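You operate a simulated robot arm through the tools that you are given. There is no shell and no other tool. Be economical: measure what you need, move in short steps, check, and stop when the job is done.

You run a simulated robot arm. Do the job below in one go: nothing can be reset, and whatever is moved stays where it is left.

Task
Vacuum off, press SHAKE three times, set power 2 and switch on again.
Fine: press SHAKE only while the vacuum is off; its FILTER lamp must go out.

The check looks at the end state, three seconds after you hand in, the way a careful person would. Anything else that was tipped, shoved, dropped, spilled or broken makes it a failure.

Robot
A 6-joint arm with a two-finger parallel gripper, fixed in place. Base frame: the origin is at the foot of the arm, x ahead of it, y to its left, z up. Units: mm, rad, N and s.
With the tool pointing down near the work surface it reaches from about 260 to 680 mm from the base axis. Its first joint turns from -1.152 to 1.152 rad. Payload 2.9 kg.
The tool frame sits at the grasp point between the pads (the TCP): z along the fingers, y along the line on which they close. The tips reach 30 mm beyond it. The gripper opens to 110 mm. The fingers are 20 mm wide and 10 mm thick; the gripper's body (48 by 112 mm) begins 55 mm behind the TCP.
Orientation is that of the tool frame in the base frame, as a unit quaternion [x, y, z, w]. With the fingers straight down and closing along the base's y, the tool's x points along the base's -x, its y along +y and its z along -z.

Tools
- The arm moves only by the tool nudge_tool. Its argument "deltas" is a list of rows, each an object of numbers (a shift or turn left out is 0, a gripper value left out holds the last): "wx", "wy", "wz": the turn, a rotation vector about the base's x, y, z in rad; "tx", "ty", "tz": the shift along the base's x, y, z in mm; "jaw": the opening in per cent of the stroke, from 0 (shut) to 100 (fully open). In form: [{"wx": .., "wy": .., "wz": .., "tx": .., "ty": .., "tz": .., "jaw": ..}, ...]. A call has 1 to 10 rows; each row shifts and turns the commanded pose from where the row before left it. Each row takes 0.2 s and may step no farther than 50 mm and 0.15 rad from the row before; otherwise, or with a gripper value out of range, the whole call is refused. Where a pose cannot be reached the arm comes as near as it can. A force on the tool above 40 N (or 10 N above the force at the start of the call, whichever is more), or a blocked arm, ends the call early, and 0.2 s more pass. The fingers move at their own pace (about 108 mm/s each) and stop on an object; they squeeze with about 31 N. The grip force told is the motor's: it shows also when the fingers shut on nothing. Time passes only in rows, and 0.2 s behind the last, so rows that do not move let the fingers close. It gives the time, the measured TCP pose, the force on the tool (base axes), the opening and the grip force at its end, in the units of the frame above (readings bear some noise), with the torque about the TCP (base axes, N m) and any sound that the robot's microphone picked up, and new pictures: "views" is both (left out), scene, wrist or none.
- Cameras (640 x 400 px; columns grow to the right, rows downward): "scene" is fixed at [72.5, 436.8, 1409.1]; the picture's right is [-0.85, -0.53, 0.00], its down [-0.24, 0.38, -0.89] and it looks along [0.48, -0.76, -0.45] (base axes); focal length 341 px, centre (320, 200). "wrist" rides on the gripper at [72, 17, -103] in the tool frame; the picture's right is [-0.23, 0.97, 0.00], its down [-0.76, -0.18, -0.62] and it looks along [-0.61, -0.14, 0.78] (tool axes); focal length 222 px, centre (320, 200). There is no depth. A picture from a camera that has moved, and an enlarged one, comes with that camera's place and axes in the base frame and with its lens. The place of the scene camera against the robot may be out by one fixed shift of up to 25 mm in any direction.
- enlarge(camera, box): a new picture of the part [left, top, right, bottom] of that camera's present view, enlarged. No time passes.
- job_done(): hands the job in; it is judged then, once.

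Work in short steps. Places have to be worked out from the pictures, the camera data and where the tool is seen: move nearer, look again, correct. Check each grasp and each placing, and mend what went wrong. You have 120 turns and 200 pictures in all, those below and enlarged ones among them. Open the gripper and draw the arm clear of the work before you hand the job in, unless the task says otherwise; then end with one line.

The tools are called after "Call:" as a command line: name --argument value ..., lists and objects as JSON in quotes. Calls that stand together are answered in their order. nudge_tool: Moves the arm, as the interface text tells. Its arguments: {"type":"object","properties":{"deltas":{"type":"array"},"views":{"type":"string","enum":["both","scene","wrist","none"]}},"required":["deltas"]} The other tools are called the same way: enlarge (camera, box) takes an enlarged picture of a part of a camera's view; job_done () hands the job in.

At the start:

```text
t: 0.0
eef_pos: [458.2, -131.2, 1098.4]
ee_rot: [0.0, 1.0, 0.0, 0.0]
wrist_force: [0.0, -0.1, 0.0]
moment: [0.02, 0.0, -0.01]
grip_width: 110.1
grip_force: 0.0
```

scene: 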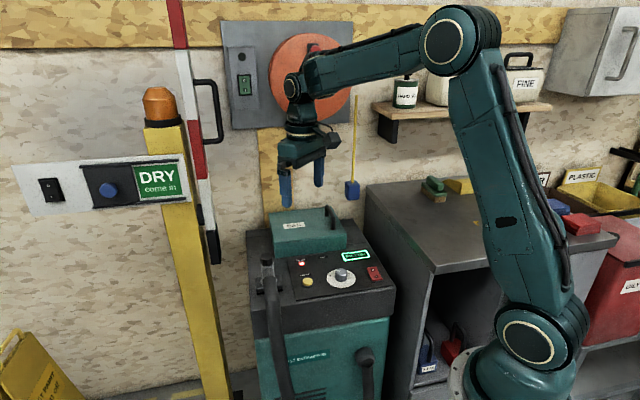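
wrist: 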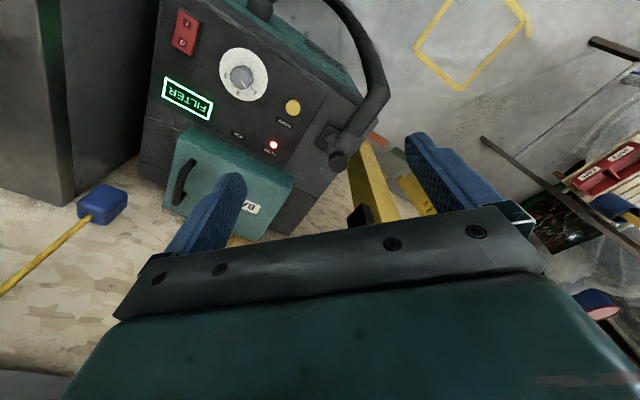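

I look closer at the vacuum's control panel in both cameras.

Call:
enlarge --camera "scene" --box '[240, 200, 400, 300]'

Call:
enlarge --camera "wrist" --box '[140, 0, 380, 150]'

```text
4.00 times, centred on (320, 250) of scene
camera zoom: at [72.5, 436.8, 1409.1], right [-0.85, -0.53, 0.0], down [-0.24, 0.38, -0.89], along [0.48, -0.76, -0.45], focal length 1364 px, centre (320, 0)
```

zoom: 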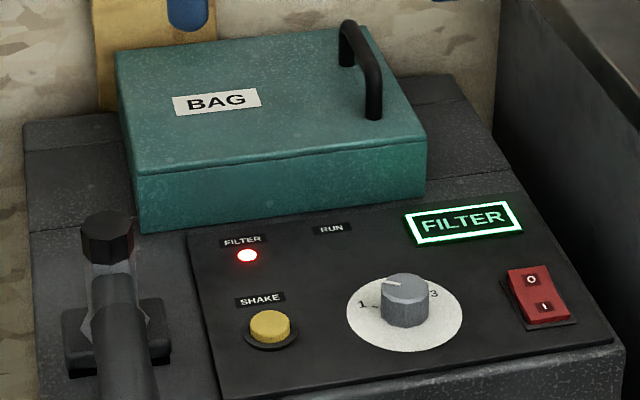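

```text
2.67 times, centred on (260, 75) of wrist
camera zoom: at [386.2, -114.2, 1202.8], right [0.23, 0.97, 0.0], down [0.76, -0.18, 0.62], along [0.61, -0.14, -0.78], focal length 592 px, centre (480, 533)
```

zoom: 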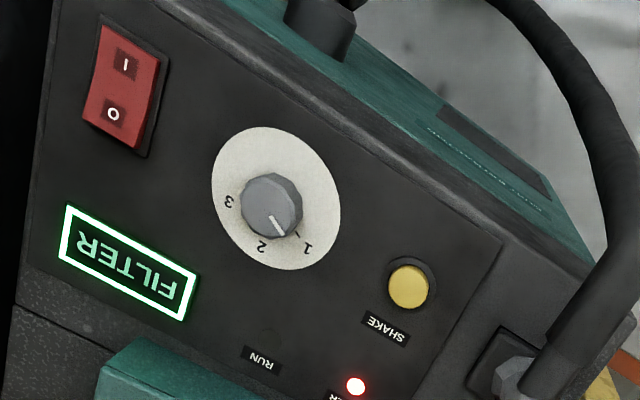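

Rough triangulation puts the knob top near (425, -250, 796). I move nearer to get a second wrist view for better measurement.

Call:
nudge_tool --deltas '[{"tx": -29, "ty": -17, "tz": -24}, {"tx": -29, "ty": -17, "tz": -24}, {"tx": -30, "ty": -17, "tz": -25}, {"tx": -30, "ty": -18, "tz": -25}, {}]' --views "both"

```text
t: 1.2
eef_pos: [340.0, -199.7, 1000.7]
ee_rot: [0.0, 1.0, 0.0, 0.0]
wrist_force: [0.4, 0.7, 0.0]
moment: [0.03, -0.01, -0.02]
grip_width: 109.8
grip_force: 0.1
camera wrist: at [267.7, -182.9, 1104.0], right [0.23, 0.97, 0.0], down [0.76, -0.18, 0.62], along [0.61, -0.14, -0.78], focal length 222 px, centre (320, 200)
```

scene: 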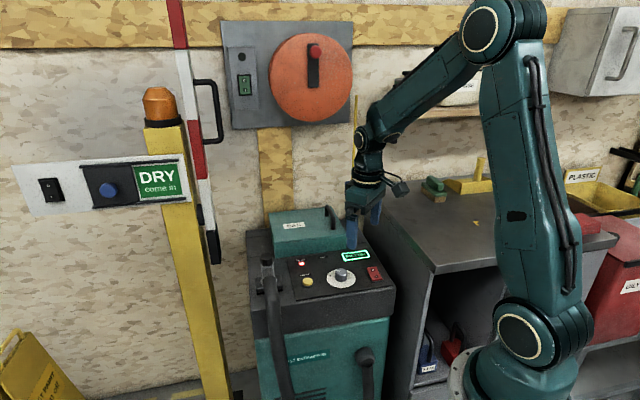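
wrist: 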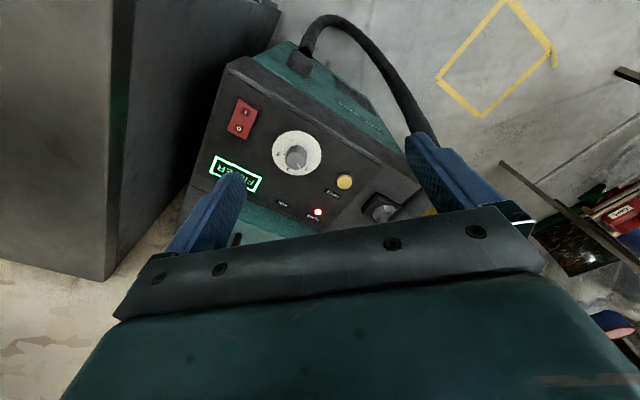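

Wrist-only triangulation gives the knob top at about (424, -258, 778). I enlarge this view to measure the panel's controls.

Call:
enlarge --camera "wrist" --box '[190, 80, 430, 230]'

```text
2.67 times, centred on (310, 155) of wrist
camera zoom: at [267.7, -182.9, 1104.0], right [0.23, 0.97, 0.0], down [0.76, -0.18, 0.62], along [0.61, -0.14, -0.78], focal length 592 px, centre (347, 320)
```

zoom: 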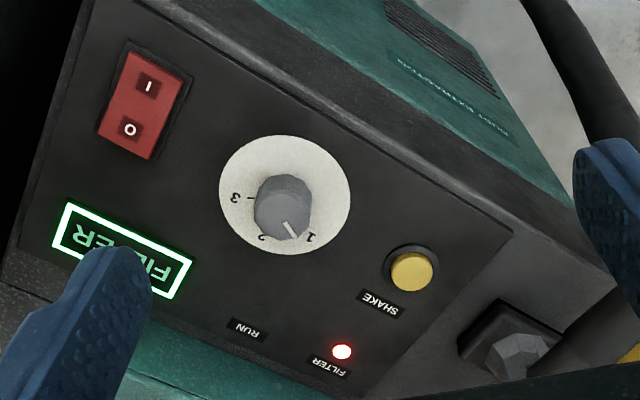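

The panel is level at about z 765. SHAKE is near (496, -190), and the rocker's O end is near (361, -329) with its I end near (342, -311). The panel's "up" direction is about (0.7, -0.7). I close the jaw, turn by -45° and hover high over the O end for a closer look.

Call:
nudge_tool --deltas '[{"wz": -0.131, "tx": 3.5, "ty": -21.5, "tz": -16.6, "jaw": 0}, {"wz": -0.131, "tx": 3.5, "ty": -21.5, "tz": -16.6}, {"wz": -0.131, "tx": 3.5, "ty": -21.5, "tz": -16.6}, {"wz": -0.131, "tx": 3.5, "ty": -21.5, "tz": -16.6}, {"wz": -0.131, "tx": 3.5, "ty": -21.5, "tz": -16.6}, {"wz": -0.131, "tx": 3.5, "ty": -21.5, "tz": -16.6}, {}]' --views "both"

```text
t: 2.8
eef_pos: [359.9, -329.4, 900.6]
ee_rot: [0.384, 0.923, -0.001, -0.001]
wrist_force: [0.2, -0.2, 0.1]
moment: [0.02, 0.01, -0.01]
grip_width: 0.2
grip_force: 31.4
camera wrist: at [321.9, -265.8, 1004.8], right [0.85, 0.53, 0.0], down [0.41, -0.67, 0.62], along [0.33, -0.53, -0.78], focal length 222 px, centre (320, 200)
```

scene: 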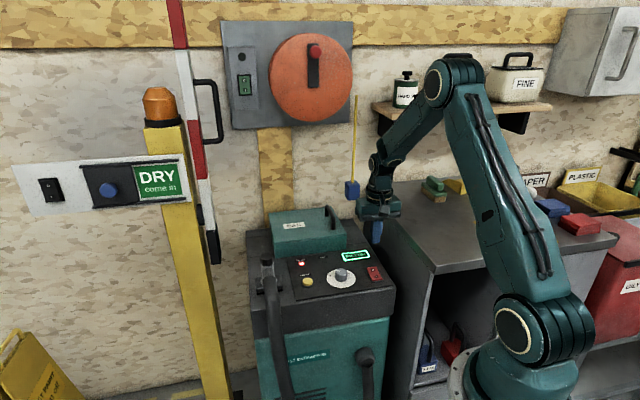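
wrist: 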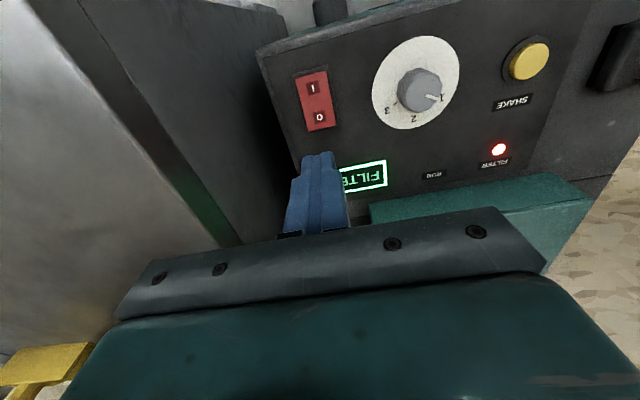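

The position of O is confirmed at (361, -330). I enlarge to check the rocker state and the pointer angle.

Call:
enlarge --camera "wrist" --box '[280, 20, 480, 145]'

```text
3.20 times, centred on (380, 82) of wrist
camera zoom: at [321.9, -265.8, 1004.8], right [0.85, 0.53, 0.0], down [0.41, -0.67, 0.62], along [0.33, -0.53, -0.78], focal length 711 px, centre (128, 576)
```

zoom: 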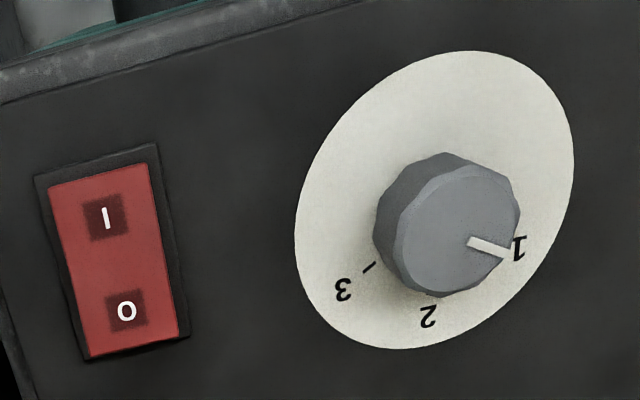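

The rocker has I pressed, so the vacuum is on. The pointer is at 1, about +14°, and 2 sits at about -43°. I descend above the O end.

Call:
nudge_tool --deltas '[{"tx": 4, "ty": -2.5, "tz": -30}, {"tz": -30}, {"tz": -22}, {}]' --views "wrist"

```text
t: 3.8
eef_pos: [365.1, -331.0, 819.2]
ee_rot: [0.384, 0.923, 0.001, 0.001]
wrist_force: [0.2, -0.3, 0.7]
moment: [0.01, 0.0, 0.03]
grip_width: 0.3
grip_force: 31.3
camera wrist: at [326.5, -268.6, 922.6], right [0.85, 0.53, 0.0], down [0.41, -0.66, 0.62], along [0.33, -0.53, -0.78], focal length 222 px, centre (320, 200)
```

wrist: 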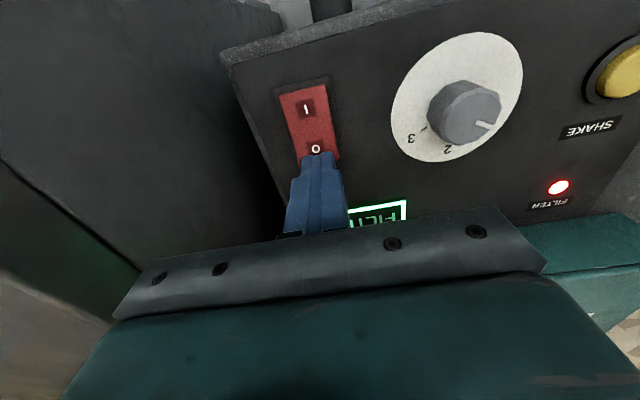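

The tip sits just above O. I press down in small steps.

Call:
nudge_tool --deltas '[{"tz": -4}, {"tz": -4}, {"tz": -3}, {"tz": -3}, {"tz": -2}, {"tz": -2}]' --views "wrist"

```text
t: 5.2
eef_pos: [365.7, -331.3, 805.5]
ee_rot: [0.382, 0.924, 0.001, 0.0]
wrist_force: [-1.9, 0.9, 5.8]
moment: [0.1, 0.1, -0.03]
grip_width: 0.0
grip_force: 31.1
stopped in row 6: the force on the tool passed its limit at 45 N (the readings are from after the stop); the commanded pose is now the measured one
camera wrist: at [326.3, -268.6, 908.9], right [0.85, 0.53, 0.0], down [0.41, -0.66, 0.62], along [0.33, -0.53, -0.78], focal length 222 px, centre (320, 200)
```

wrist: 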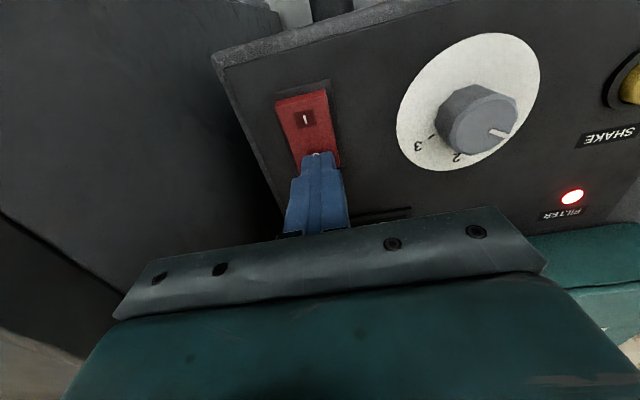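

The green display went dark, so it has switched off. I raise and check.

Call:
nudge_tool --deltas '[{"tz": 30}, {"tz": 45}, {}]' --views "both"

Call:
enlarge --camera "scene" --box '[240, 200, 400, 300]'

```text
t: 6.0
eef_pos: [365.4, -333.6, 883.3]
ee_rot: [0.383, 0.924, -0.001, 0.001]
wrist_force: [-0.1, 0.0, 0.5]
moment: [0.01, 0.02, -0.01]
grip_width: 0.2
grip_force: 30.7
camera wrist: at [326.5, -270.1, 985.4], right [0.85, 0.53, 0.0], down [0.41, -0.66, 0.62], along [0.33, -0.53, -0.78], focal length 222 px, centre (320, 200)
```

scene: 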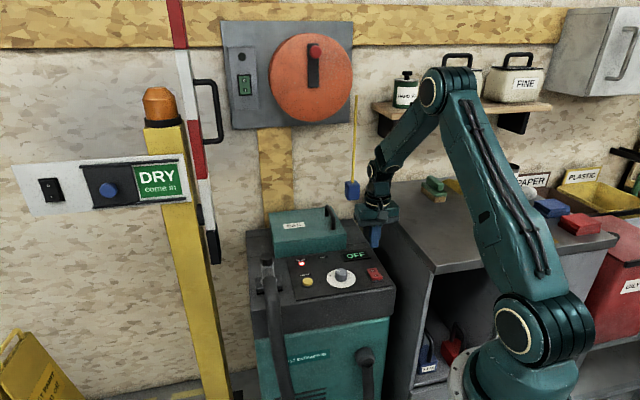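
wrist: 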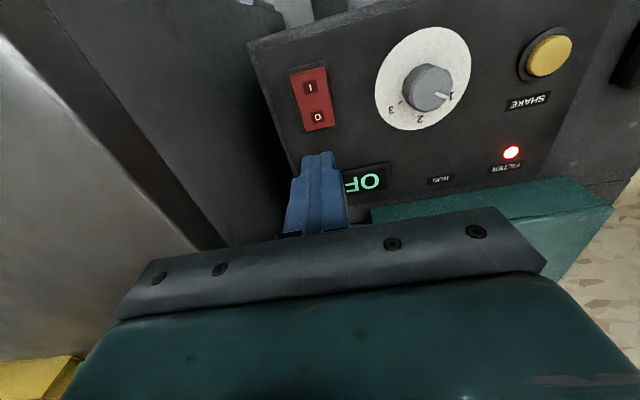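

```text
4.00 times, centred on (320, 250) of scene
camera zoom: at [72.5, 436.9, 1409.1], right [-0.85, -0.53, 0.0], down [-0.24, 0.38, -0.89], along [0.48, -0.76, -0.45], focal length 1364 px, centre (320, 0)
```

zoom: 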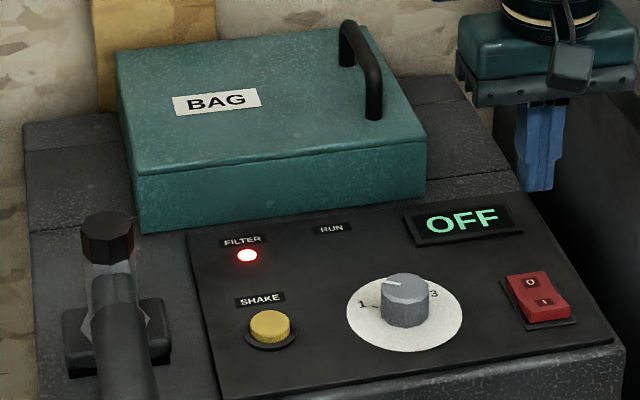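

The display reads OFF. I move over SHAKE at (496.5, -189.5), turning back to yaw 0 and staying high because of the hose fitting.

Call:
nudge_tool --deltas '[{"wz": 0.131, "tx": 22, "ty": 24}, {"wz": 0.131, "tx": 22, "ty": 24}, {"wz": 0.131, "tx": 22, "ty": 24}, {"wz": 0.131, "tx": 22, "ty": 24}, {"wz": 0.131, "tx": 22, "ty": 24}, {"wz": 0.131, "tx": 21, "ty": 24}, {"tz": -30}, {}]' --views "both"

```text
t: 7.8
eef_pos: [494.7, -189.8, 852.1]
ee_rot: [0.0, 1.0, -0.001, 0.001]
wrist_force: [0.2, 0.4, -0.2]
moment: [0.01, 0.02, 0.02]
grip_width: 0.0
grip_force: 30.3
camera wrist: at [423.2, -172.0, 955.1], right [0.23, 0.97, 0.0], down [0.76, -0.18, 0.62], along [0.61, -0.14, -0.78], focal length 222 px, centre (320, 200)
```

scene: 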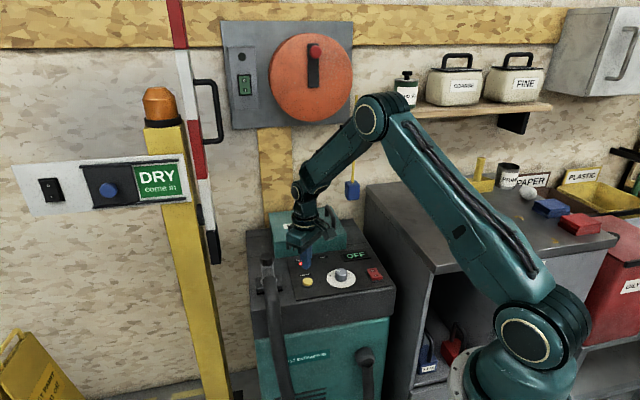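
wrist: 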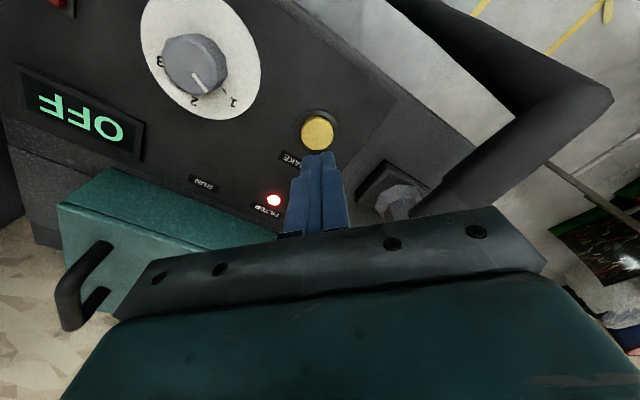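

The button is at about (494, -191). I descend to just above it.

Call:
nudge_tool --deltas '[{"tx": -0.5, "ty": -1, "tz": -25}, {"tz": -13}, {}]' --views "wrist"

```text
t: 8.6
eef_pos: [495.4, -189.1, 813.2]
ee_rot: [0.0, 1.0, 0.001, 0.001]
wrist_force: [0.2, 0.3, 0.2]
moment: [0.01, -0.01, 0.01]
grip_width: 0.0
grip_force: 30.8
camera wrist: at [422.9, -172.7, 915.9], right [0.23, 0.97, 0.0], down [0.76, -0.18, 0.62], along [0.61, -0.14, -0.78], focal length 222 px, centre (320, 200)
```

wrist: 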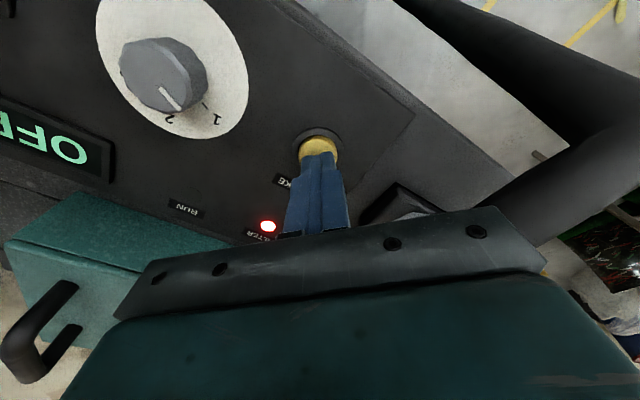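

The tip is about 8 mm above the button. I do the first press in small steps.

Call:
nudge_tool --deltas '[{"tz": -4}, {"tz": -3}, {"tz": -3}, {"tz": -2}, {"tz": -2}, {"tz": -2}]' --views "scene"

```text
t: 10.0
eef_pos: [496.7, -188.6, 797.5]
ee_rot: [-0.001, 1.0, 0.0, 0.002]
wrist_force: [-11.3, 0.3, 26.1]
moment: [0.03, 0.36, -0.02]
grip_width: 0.0
grip_force: 31.1
heard: click
```

scene: 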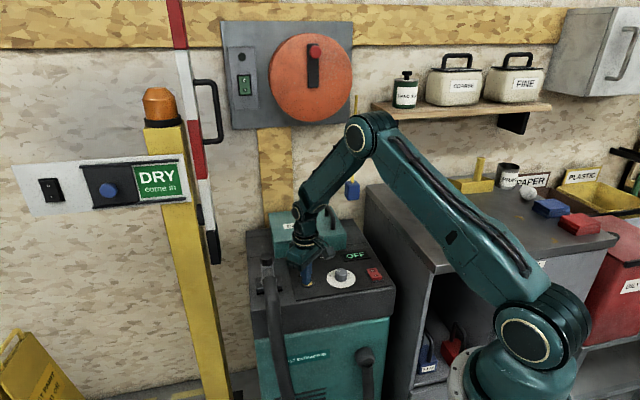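

One click was heard. I release fully and look.

Call:
nudge_tool --deltas '[{"tz": 5}, {"tz": 9}, {}, {}]' --views "wrist"

```text
t: 11.0
eef_pos: [497.2, -189.0, 811.0]
ee_rot: [0.0, 1.0, 0.0, 0.0]
wrist_force: [-1.0, -0.2, -0.1]
moment: [0.02, -0.02, -0.05]
grip_width: 0.0
grip_force: 31.0
camera wrist: at [424.0, -172.1, 913.3], right [0.23, 0.97, 0.0], down [0.76, -0.18, 0.62], along [0.61, -0.14, -0.78], focal length 222 px, centre (320, 200)
```

wrist: 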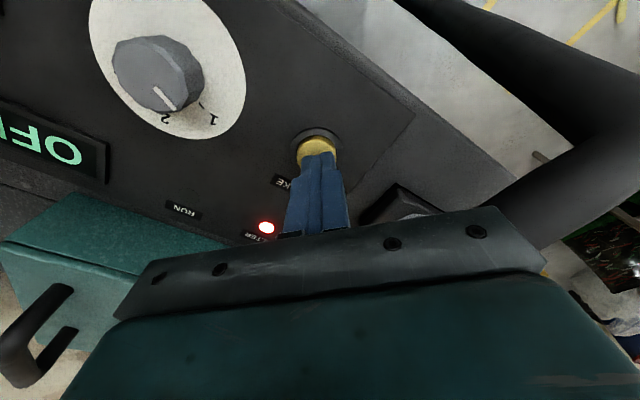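

The button is released and the lamp is still on, as expected. Now the second press, shifted slightly back in x.

Call:
nudge_tool --deltas '[{"tx": -2, "tz": -4}, {"tz": -3}, {"tz": -3}, {"tz": -2}, {"tz": -2}]' --views "none"

```text
t: 12.2
eef_pos: [494.3, -189.4, 799.0]
ee_rot: [0.0, 1.0, 0.0, 0.001]
wrist_force: [-5.8, 3.9, 24.9]
moment: [0.15, 0.19, 0.05]
grip_width: 0.1
grip_force: 30.9
heard: click
```

A second single click came. I release.

Call:
nudge_tool --deltas '[{"tz": 5}, {"tz": 7}, {}, {}]' --views "wrist"

```text
t: 13.2
eef_pos: [494.1, -189.0, 808.3]
ee_rot: [-0.001, 1.0, 0.0, 0.001]
wrist_force: [-0.1, -0.4, 0.4]
moment: [0.03, 0.0, 0.05]
grip_width: 0.0
grip_force: 31.4
camera wrist: at [421.6, -172.1, 911.6], right [0.23, 0.97, 0.0], down [0.76, -0.18, 0.62], along [0.61, -0.14, -0.78], focal length 222 px, centre (320, 200)
```

wrist: 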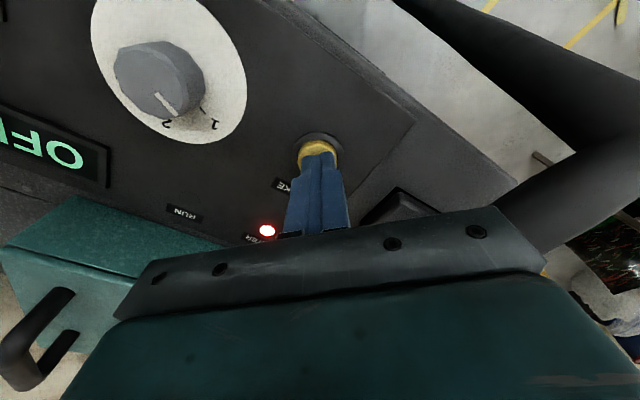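

I rise a little more to be sure the button is free, then do the third press.

Call:
nudge_tool --deltas '[{"tz": 6}, {}, {"tz": -7}, {"tz": -3}, {"tz": -3}, {"tz": -2}, {"tz": -2}]' --views "none"

```text
t: 14.8
eef_pos: [496.0, -187.7, 798.7]
ee_rot: [0.001, 1.0, 0.0, 0.002]
wrist_force: [-7.6, -1.1, 20.1]
moment: [-0.07, 0.27, 0.04]
grip_width: 0.0
grip_force: 30.6
heard: click
```

A third click came. I release, rise, and check the lamp.

Call:
nudge_tool --deltas '[{"tz": 10}, {"tz": 30}, {"tz": 40}, {}]' --views "both"

```text
t: 15.8
eef_pos: [496.5, -187.7, 878.3]
ee_rot: [0.0, 1.0, 0.0, 0.001]
wrist_force: [0.9, -0.4, -0.7]
moment: [-0.02, 0.01, 0.0]
grip_width: 0.0
grip_force: 30.5
camera wrist: at [423.4, -171.9, 981.9], right [0.23, 0.97, 0.0], down [0.76, -0.18, 0.62], along [0.61, -0.14, -0.78], focal length 222 px, centre (320, 200)
```

scene: 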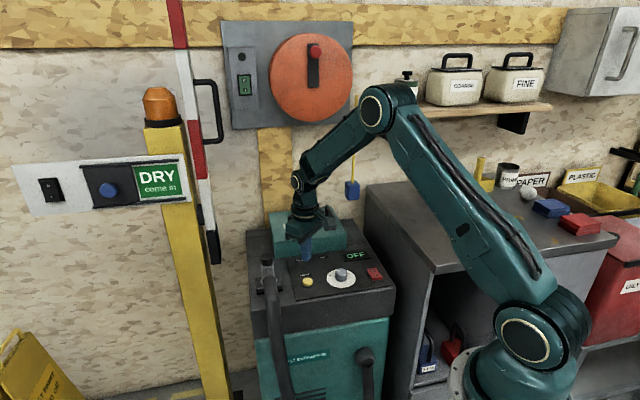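
wrist: 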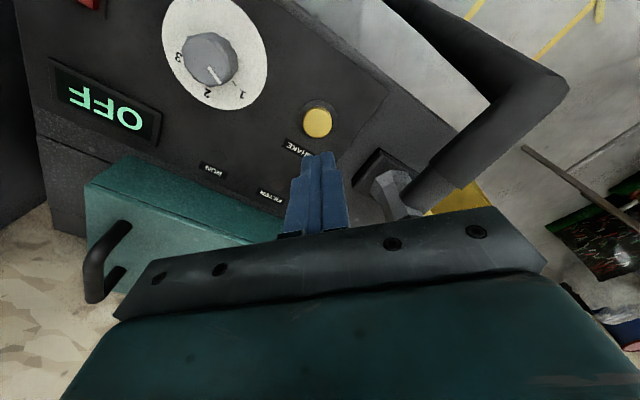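

The FILTER lamp is out. I open the jaw and move over the knob at (424.5, -258).

Call:
nudge_tool --deltas '[{"tx": -24, "ty": -23.5, "jaw": 75}, {"tx": -24, "ty": -23.5}, {"tx": -24, "ty": -23.5}, {"tz": -30}, {}]' --views "wrist"

```text
t: 17.0
eef_pos: [423.0, -256.7, 849.0]
ee_rot: [0.0, 1.0, 0.001, 0.0]
wrist_force: [-0.2, -0.3, -0.3]
moment: [0.03, -0.02, 0.01]
grip_width: 82.5
grip_force: 0.0
camera wrist: at [351.0, -241.1, 951.5], right [0.23, 0.97, 0.0], down [0.76, -0.18, 0.62], along [0.61, -0.14, -0.78], focal length 222 px, centre (320, 200)
```

wrist: 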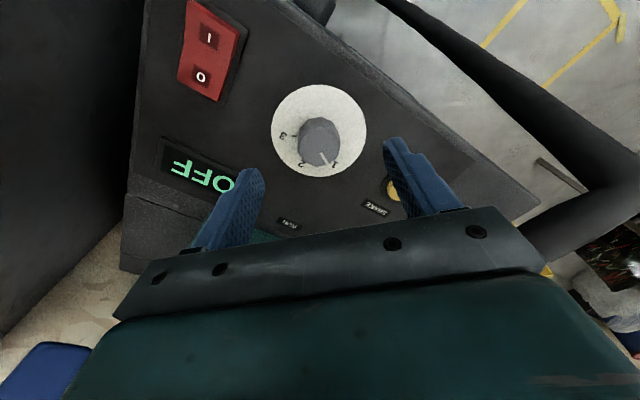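

The knob is centred at about (422, -257.5) and the fingers straddle it with clear space. I descend to grip height.

Call:
nudge_tool --deltas '[{"tx": -1, "ty": -0.8, "tz": -20}, {"tz": -16}, {"tz": -8}, {}]' --views "wrist"

```text
t: 18.0
eef_pos: [421.0, -259.1, 803.5]
ee_rot: [0.001, 1.0, 0.0, 0.0]
wrist_force: [0.5, -0.2, 0.2]
moment: [0.01, -0.01, 0.03]
grip_width: 82.6
grip_force: 0.1
camera wrist: at [349.0, -242.8, 906.6], right [0.23, 0.97, 0.0], down [0.76, -0.18, 0.62], along [0.61, -0.14, -0.78], focal length 222 px, centre (320, 200)
```

wrist: 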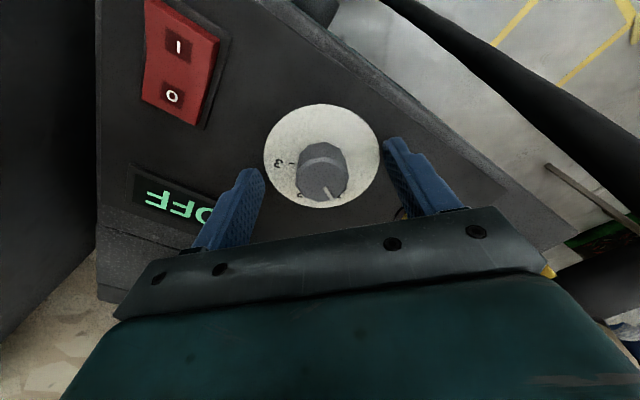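

The fingers flank the knob. I close gently on it.

Call:
nudge_tool --deltas '[{"tx": 1, "ty": 1, "jaw": 0}, {}, {}]' --views "wrist"

```text
t: 18.8
eef_pos: [421.8, -260.3, 802.7]
ee_rot: [0.001, 1.0, -0.001, 0.001]
wrist_force: [-1.7, -6.4, -2.2]
moment: [-0.15, 0.02, -0.03]
grip_width: 33.0
grip_force: 45.3
camera wrist: at [349.4, -242.5, 906.6], right [0.23, 0.97, 0.0], down [0.76, -0.18, 0.62], along [0.61, -0.14, -0.78], focal length 222 px, centre (320, 200)
```

wrist: 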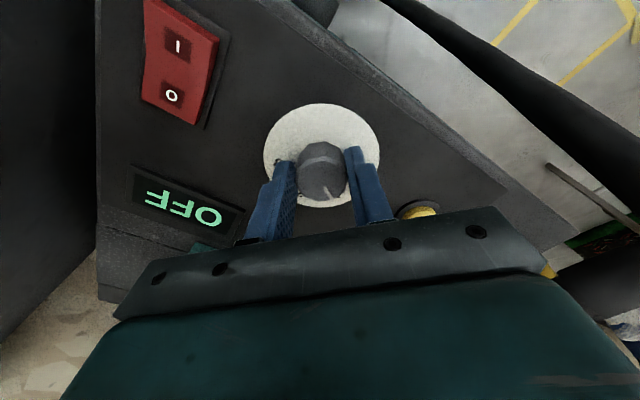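

The knob is gripped at 33 mm across, centred near y = -260. I turn it -1.0 rad, clockwise towards 2.

Call:
nudge_tool --deltas '[{"ty": -2}, {"wz": -0.125}, {"wz": -0.125}, {"wz": -0.125}, {"wz": -0.125}, {}]' --views "wrist"

```text
t: 20.2
eef_pos: [421.9, -257.3, 803.1]
ee_rot: [0.245, 0.969, 0.003, 0.0]
wrist_force: [-2.3, 28.6, 6.0]
moment: [0.51, 0.56, 0.12]
grip_width: 33.1
grip_force: 44.9
camera wrist: at [367.0, -209.0, 907.0], right [0.66, 0.75, 0.0], down [0.58, -0.52, 0.62], along [0.47, -0.41, -0.78], focal length 222 px, centre (320, 200)
```

wrist: 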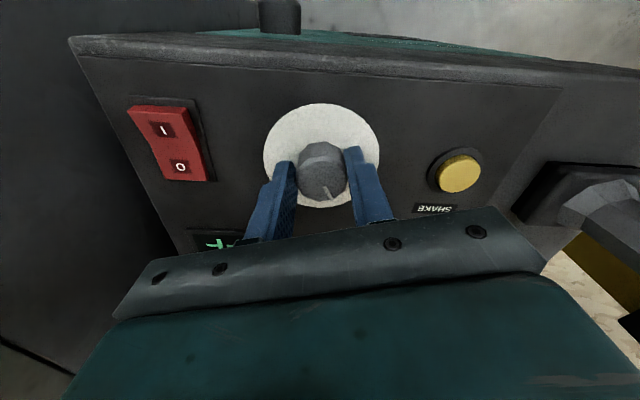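

The knob turns with the gripper. A 28 N side force shows my y is slightly off, so I ease +2.5 mm in y and continue.

Call:
nudge_tool --deltas '[{"ty": 2.5}, {"wz": -0.125}, {"wz": -0.125}, {}]' --views "none"

```text
t: 21.2
eef_pos: [423.0, -256.0, 803.2]
ee_rot: [0.365, 0.931, 0.002, 0.001]
wrist_force: [2.2, 24.8, -2.3]
moment: [-0.03, -0.26, 0.07]
grip_width: 32.8
grip_force: 45.3
```

Call:
nudge_tool --deltas '[{"ty": 1.5}, {"wz": -0.125}, {"wz": -0.125}, {}]' --views "wrist"

```text
t: 22.2
eef_pos: [424.2, -255.9, 803.4]
ee_rot: [0.479, 0.878, 0.002, 0.001]
wrist_force: [14.0, 16.3, -10.5]
moment: [0.08, 0.13, 0.09]
grip_width: 33.1
grip_force: 44.6
camera wrist: at [398.4, -186.1, 906.6], right [0.94, 0.34, 0.01], down [0.26, -0.74, 0.62], along [0.21, -0.59, -0.78], focal length 222 px, centre (320, 200)
```

wrist: 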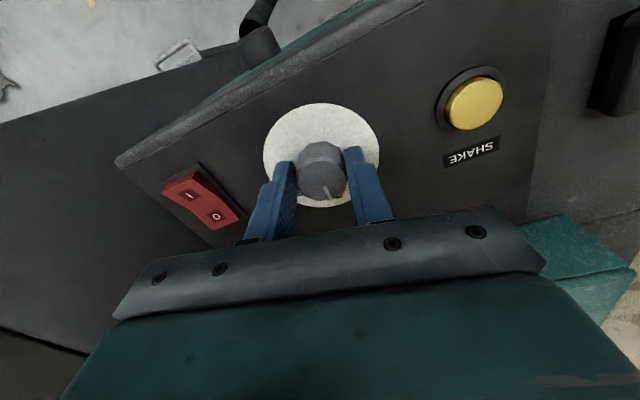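

The turn of -1.0 rad is complete. I open and rise to check the pointer.

Call:
nudge_tool --deltas '[{"jaw": 75}, {}, {"tz": 25}, {"tz": 45}, {}]' --views "wrist"

Call:
enlarge --camera "wrist" --box '[240, 60, 400, 160]'

Call:
enlarge --camera "scene" --box '[240, 200, 400, 300]'

```text
t: 23.4
eef_pos: [422.5, -256.1, 874.4]
ee_rot: [0.48, 0.877, -0.001, 0.001]
wrist_force: [-0.3, -0.1, -0.5]
moment: [0.0, 0.0, 0.03]
grip_width: 82.4
grip_force: 0.0
camera wrist: at [397.2, -186.6, 977.9], right [0.94, 0.34, 0.0], down [0.26, -0.74, 0.62], along [0.21, -0.59, -0.78], focal length 222 px, centre (320, 200)
```

wrist: 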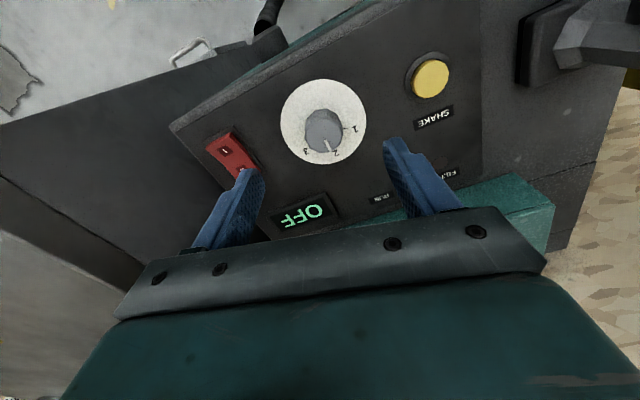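

```text
4.00 times, centred on (320, 110) of wrist
camera zoom: at [397.2, -186.6, 977.9], right [0.94, 0.34, 0.0], down [0.26, -0.74, 0.62], along [0.21, -0.59, -0.78], focal length 888 px, centre (320, 560)
```

zoom: 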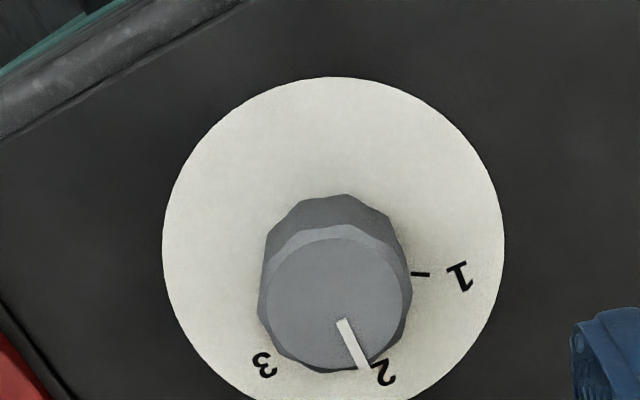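

```text
4.00 times, centred on (320, 250) of scene
camera zoom: at [72.5, 436.9, 1409.1], right [-0.85, -0.53, 0.0], down [-0.24, 0.38, -0.89], along [0.48, -0.76, -0.45], focal length 1364 px, centre (320, 0)
```

zoom: 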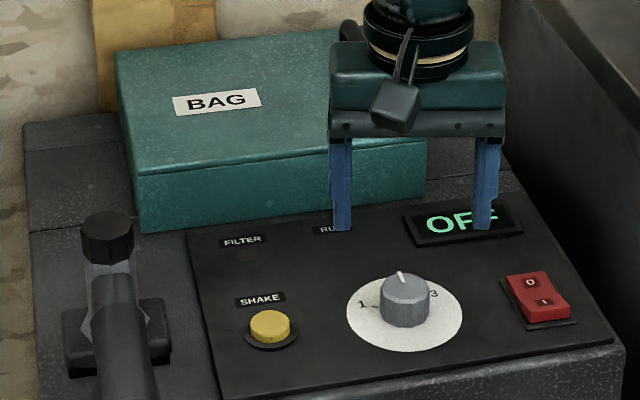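

The pointer is at about -45°, in line with 2 at about -44°. I close the jaw and move over the I end at (340, -308), with yaw back to -45°.

Call:
nudge_tool --deltas '[{"tz": 10, "jaw": 0}, {"wz": 0.107, "tx": -27.5, "ty": -17}, {"wz": 0.108, "tx": -27.5, "ty": -17}, {"tx": -27.5, "ty": -18}, {}]' --views "wrist"

```text
t: 24.6
eef_pos: [338.9, -308.7, 881.1]
ee_rot: [0.382, 0.924, -0.001, 0.001]
wrist_force: [0.1, 0.7, 0.2]
moment: [0.03, -0.01, 0.01]
grip_width: 0.1
grip_force: 31.1
camera wrist: at [299.7, -245.2, 985.3], right [0.85, 0.53, 0.0], down [0.41, -0.66, 0.62], along [0.33, -0.53, -0.78], focal length 222 px, centre (320, 200)
```

wrist: 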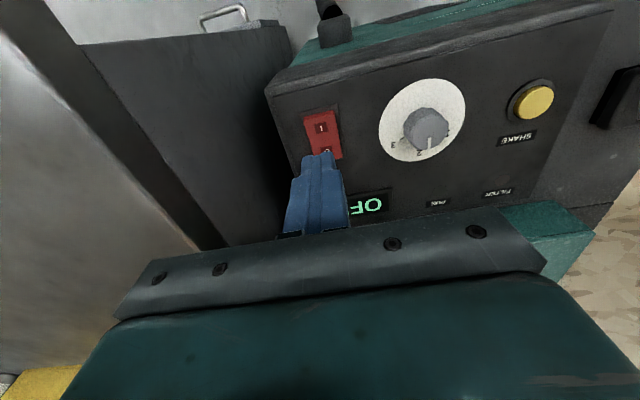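

The I label is confirmed at (342, -311). I descend and press.

Call:
nudge_tool --deltas '[{"tx": 0.5, "tz": -30}, {"tz": -32}, {}, {"tz": -4}, {"tz": -4}, {"tz": -3}]' --views "wrist"

```text
t: 26.0
eef_pos: [340.3, -308.7, 809.8]
ee_rot: [0.381, 0.925, -0.001, 0.001]
wrist_force: [-0.9, -0.5, 0.2]
moment: [-0.02, 0.01, -0.02]
grip_width: 0.0
grip_force: 31.4
camera wrist: at [300.5, -245.6, 913.4], right [0.85, 0.53, 0.0], down [0.41, -0.66, 0.62], along [0.33, -0.53, -0.78], focal length 222 px, centre (320, 200)
```

wrist: 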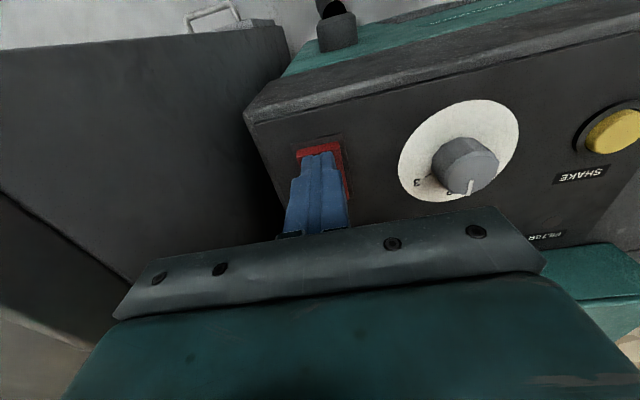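

The tip is just above I, so I press on.

Call:
nudge_tool --deltas '[{"tz": -3}, {"tz": -2}, {"tz": -2}, {"tz": -2}, {}]' --views "both"

```text
t: 26.9
eef_pos: [341.2, -309.3, 805.1]
ee_rot: [0.382, 0.924, -0.001, 0.002]
wrist_force: [-3.3, 2.5, 6.5]
moment: [0.04, 0.04, 0.02]
grip_width: 0.2
grip_force: 30.7
stopped in row 4: the force on the tool passed its limit at 45 N (the readings are from after the stop); the commanded pose is now the measured one
camera wrist: at [301.0, -246.0, 909.1], right [0.85, 0.53, 0.0], down [0.41, -0.66, 0.63], along [0.33, -0.53, -0.78], focal length 222 px, centre (320, 200)
```

scene: 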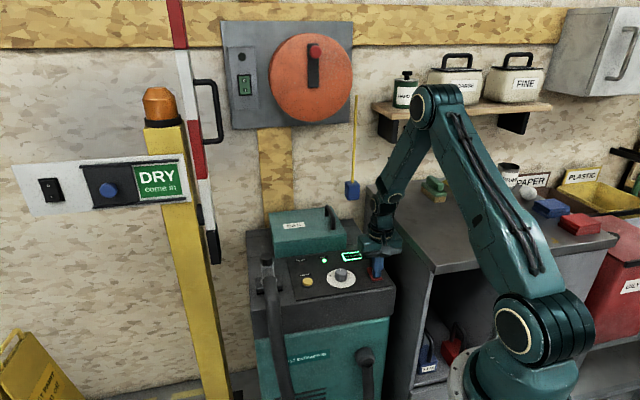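
wrist: 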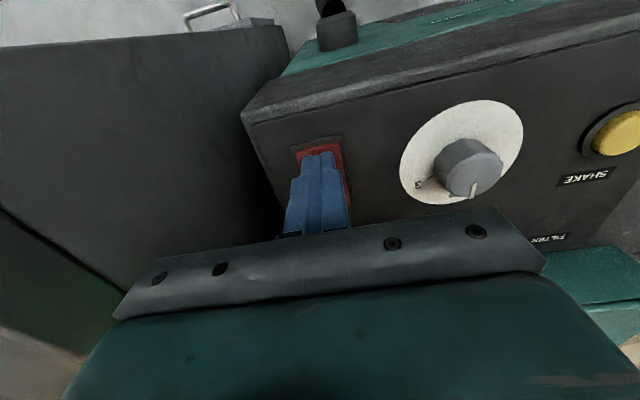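

The RUN lamp is green. I rise clear, open the jaw and verify.

Call:
nudge_tool --deltas '[{"tz": 30}, {"tz": 45}, {"tz": 50}, {"tz": 50, "jaw": 60}, {}, {}]' --views "both"

Call:
enlarge --camera "scene" --box '[240, 200, 400, 300]'

```text
t: 28.3
eef_pos: [341.1, -310.6, 979.0]
ee_rot: [0.382, 0.924, -0.001, 0.002]
wrist_force: [0.9, -0.3, -0.3]
moment: [0.0, 0.0, -0.02]
grip_width: 65.8
grip_force: 0.0
camera wrist: at [301.8, -246.6, 1081.8], right [0.85, 0.53, 0.0], down [0.41, -0.66, 0.63], along [0.33, -0.53, -0.78], focal length 222 px, centre (320, 200)
```

scene: 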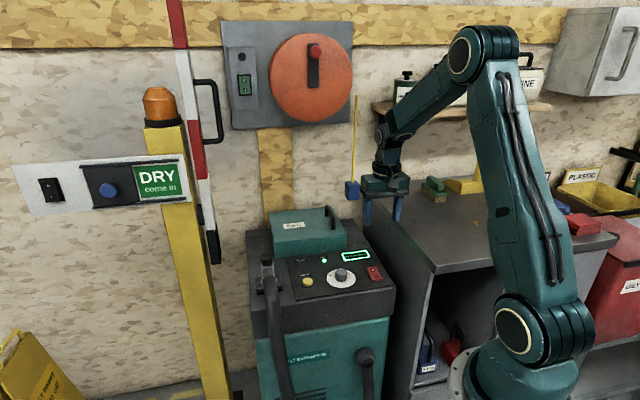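
wrist: 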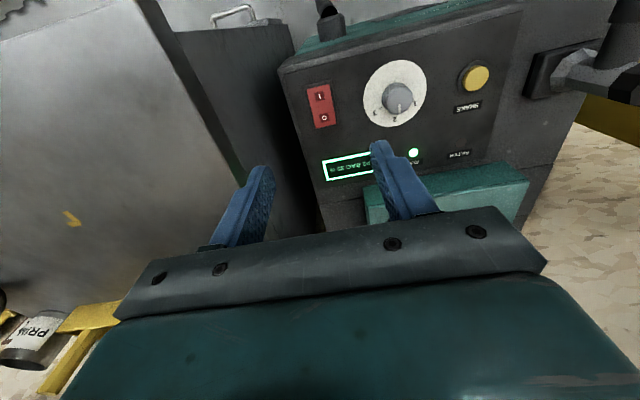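

```text
4.00 times, centred on (320, 250) of scene
camera zoom: at [72.5, 436.9, 1409.1], right [-0.85, -0.53, 0.0], down [-0.24, 0.38, -0.89], along [0.48, -0.76, -0.45], focal length 1364 px, centre (320, 0)
```

zoom: 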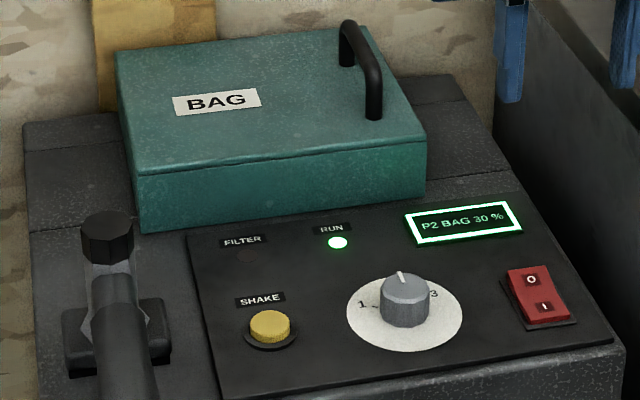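

The display reads "P2 BAG 30 %", the RUN lamp is on, the FILTER lamp is out, and the arm is clear. I hand in.

Call:
job_done

```text
The job is handed in.
```

I switched the vacuum off, pressed SHAKE three times while it was off, set the power to 2 and switched it back on; the FILTER lamp is out and the display reads "P2 BAG 30 %".
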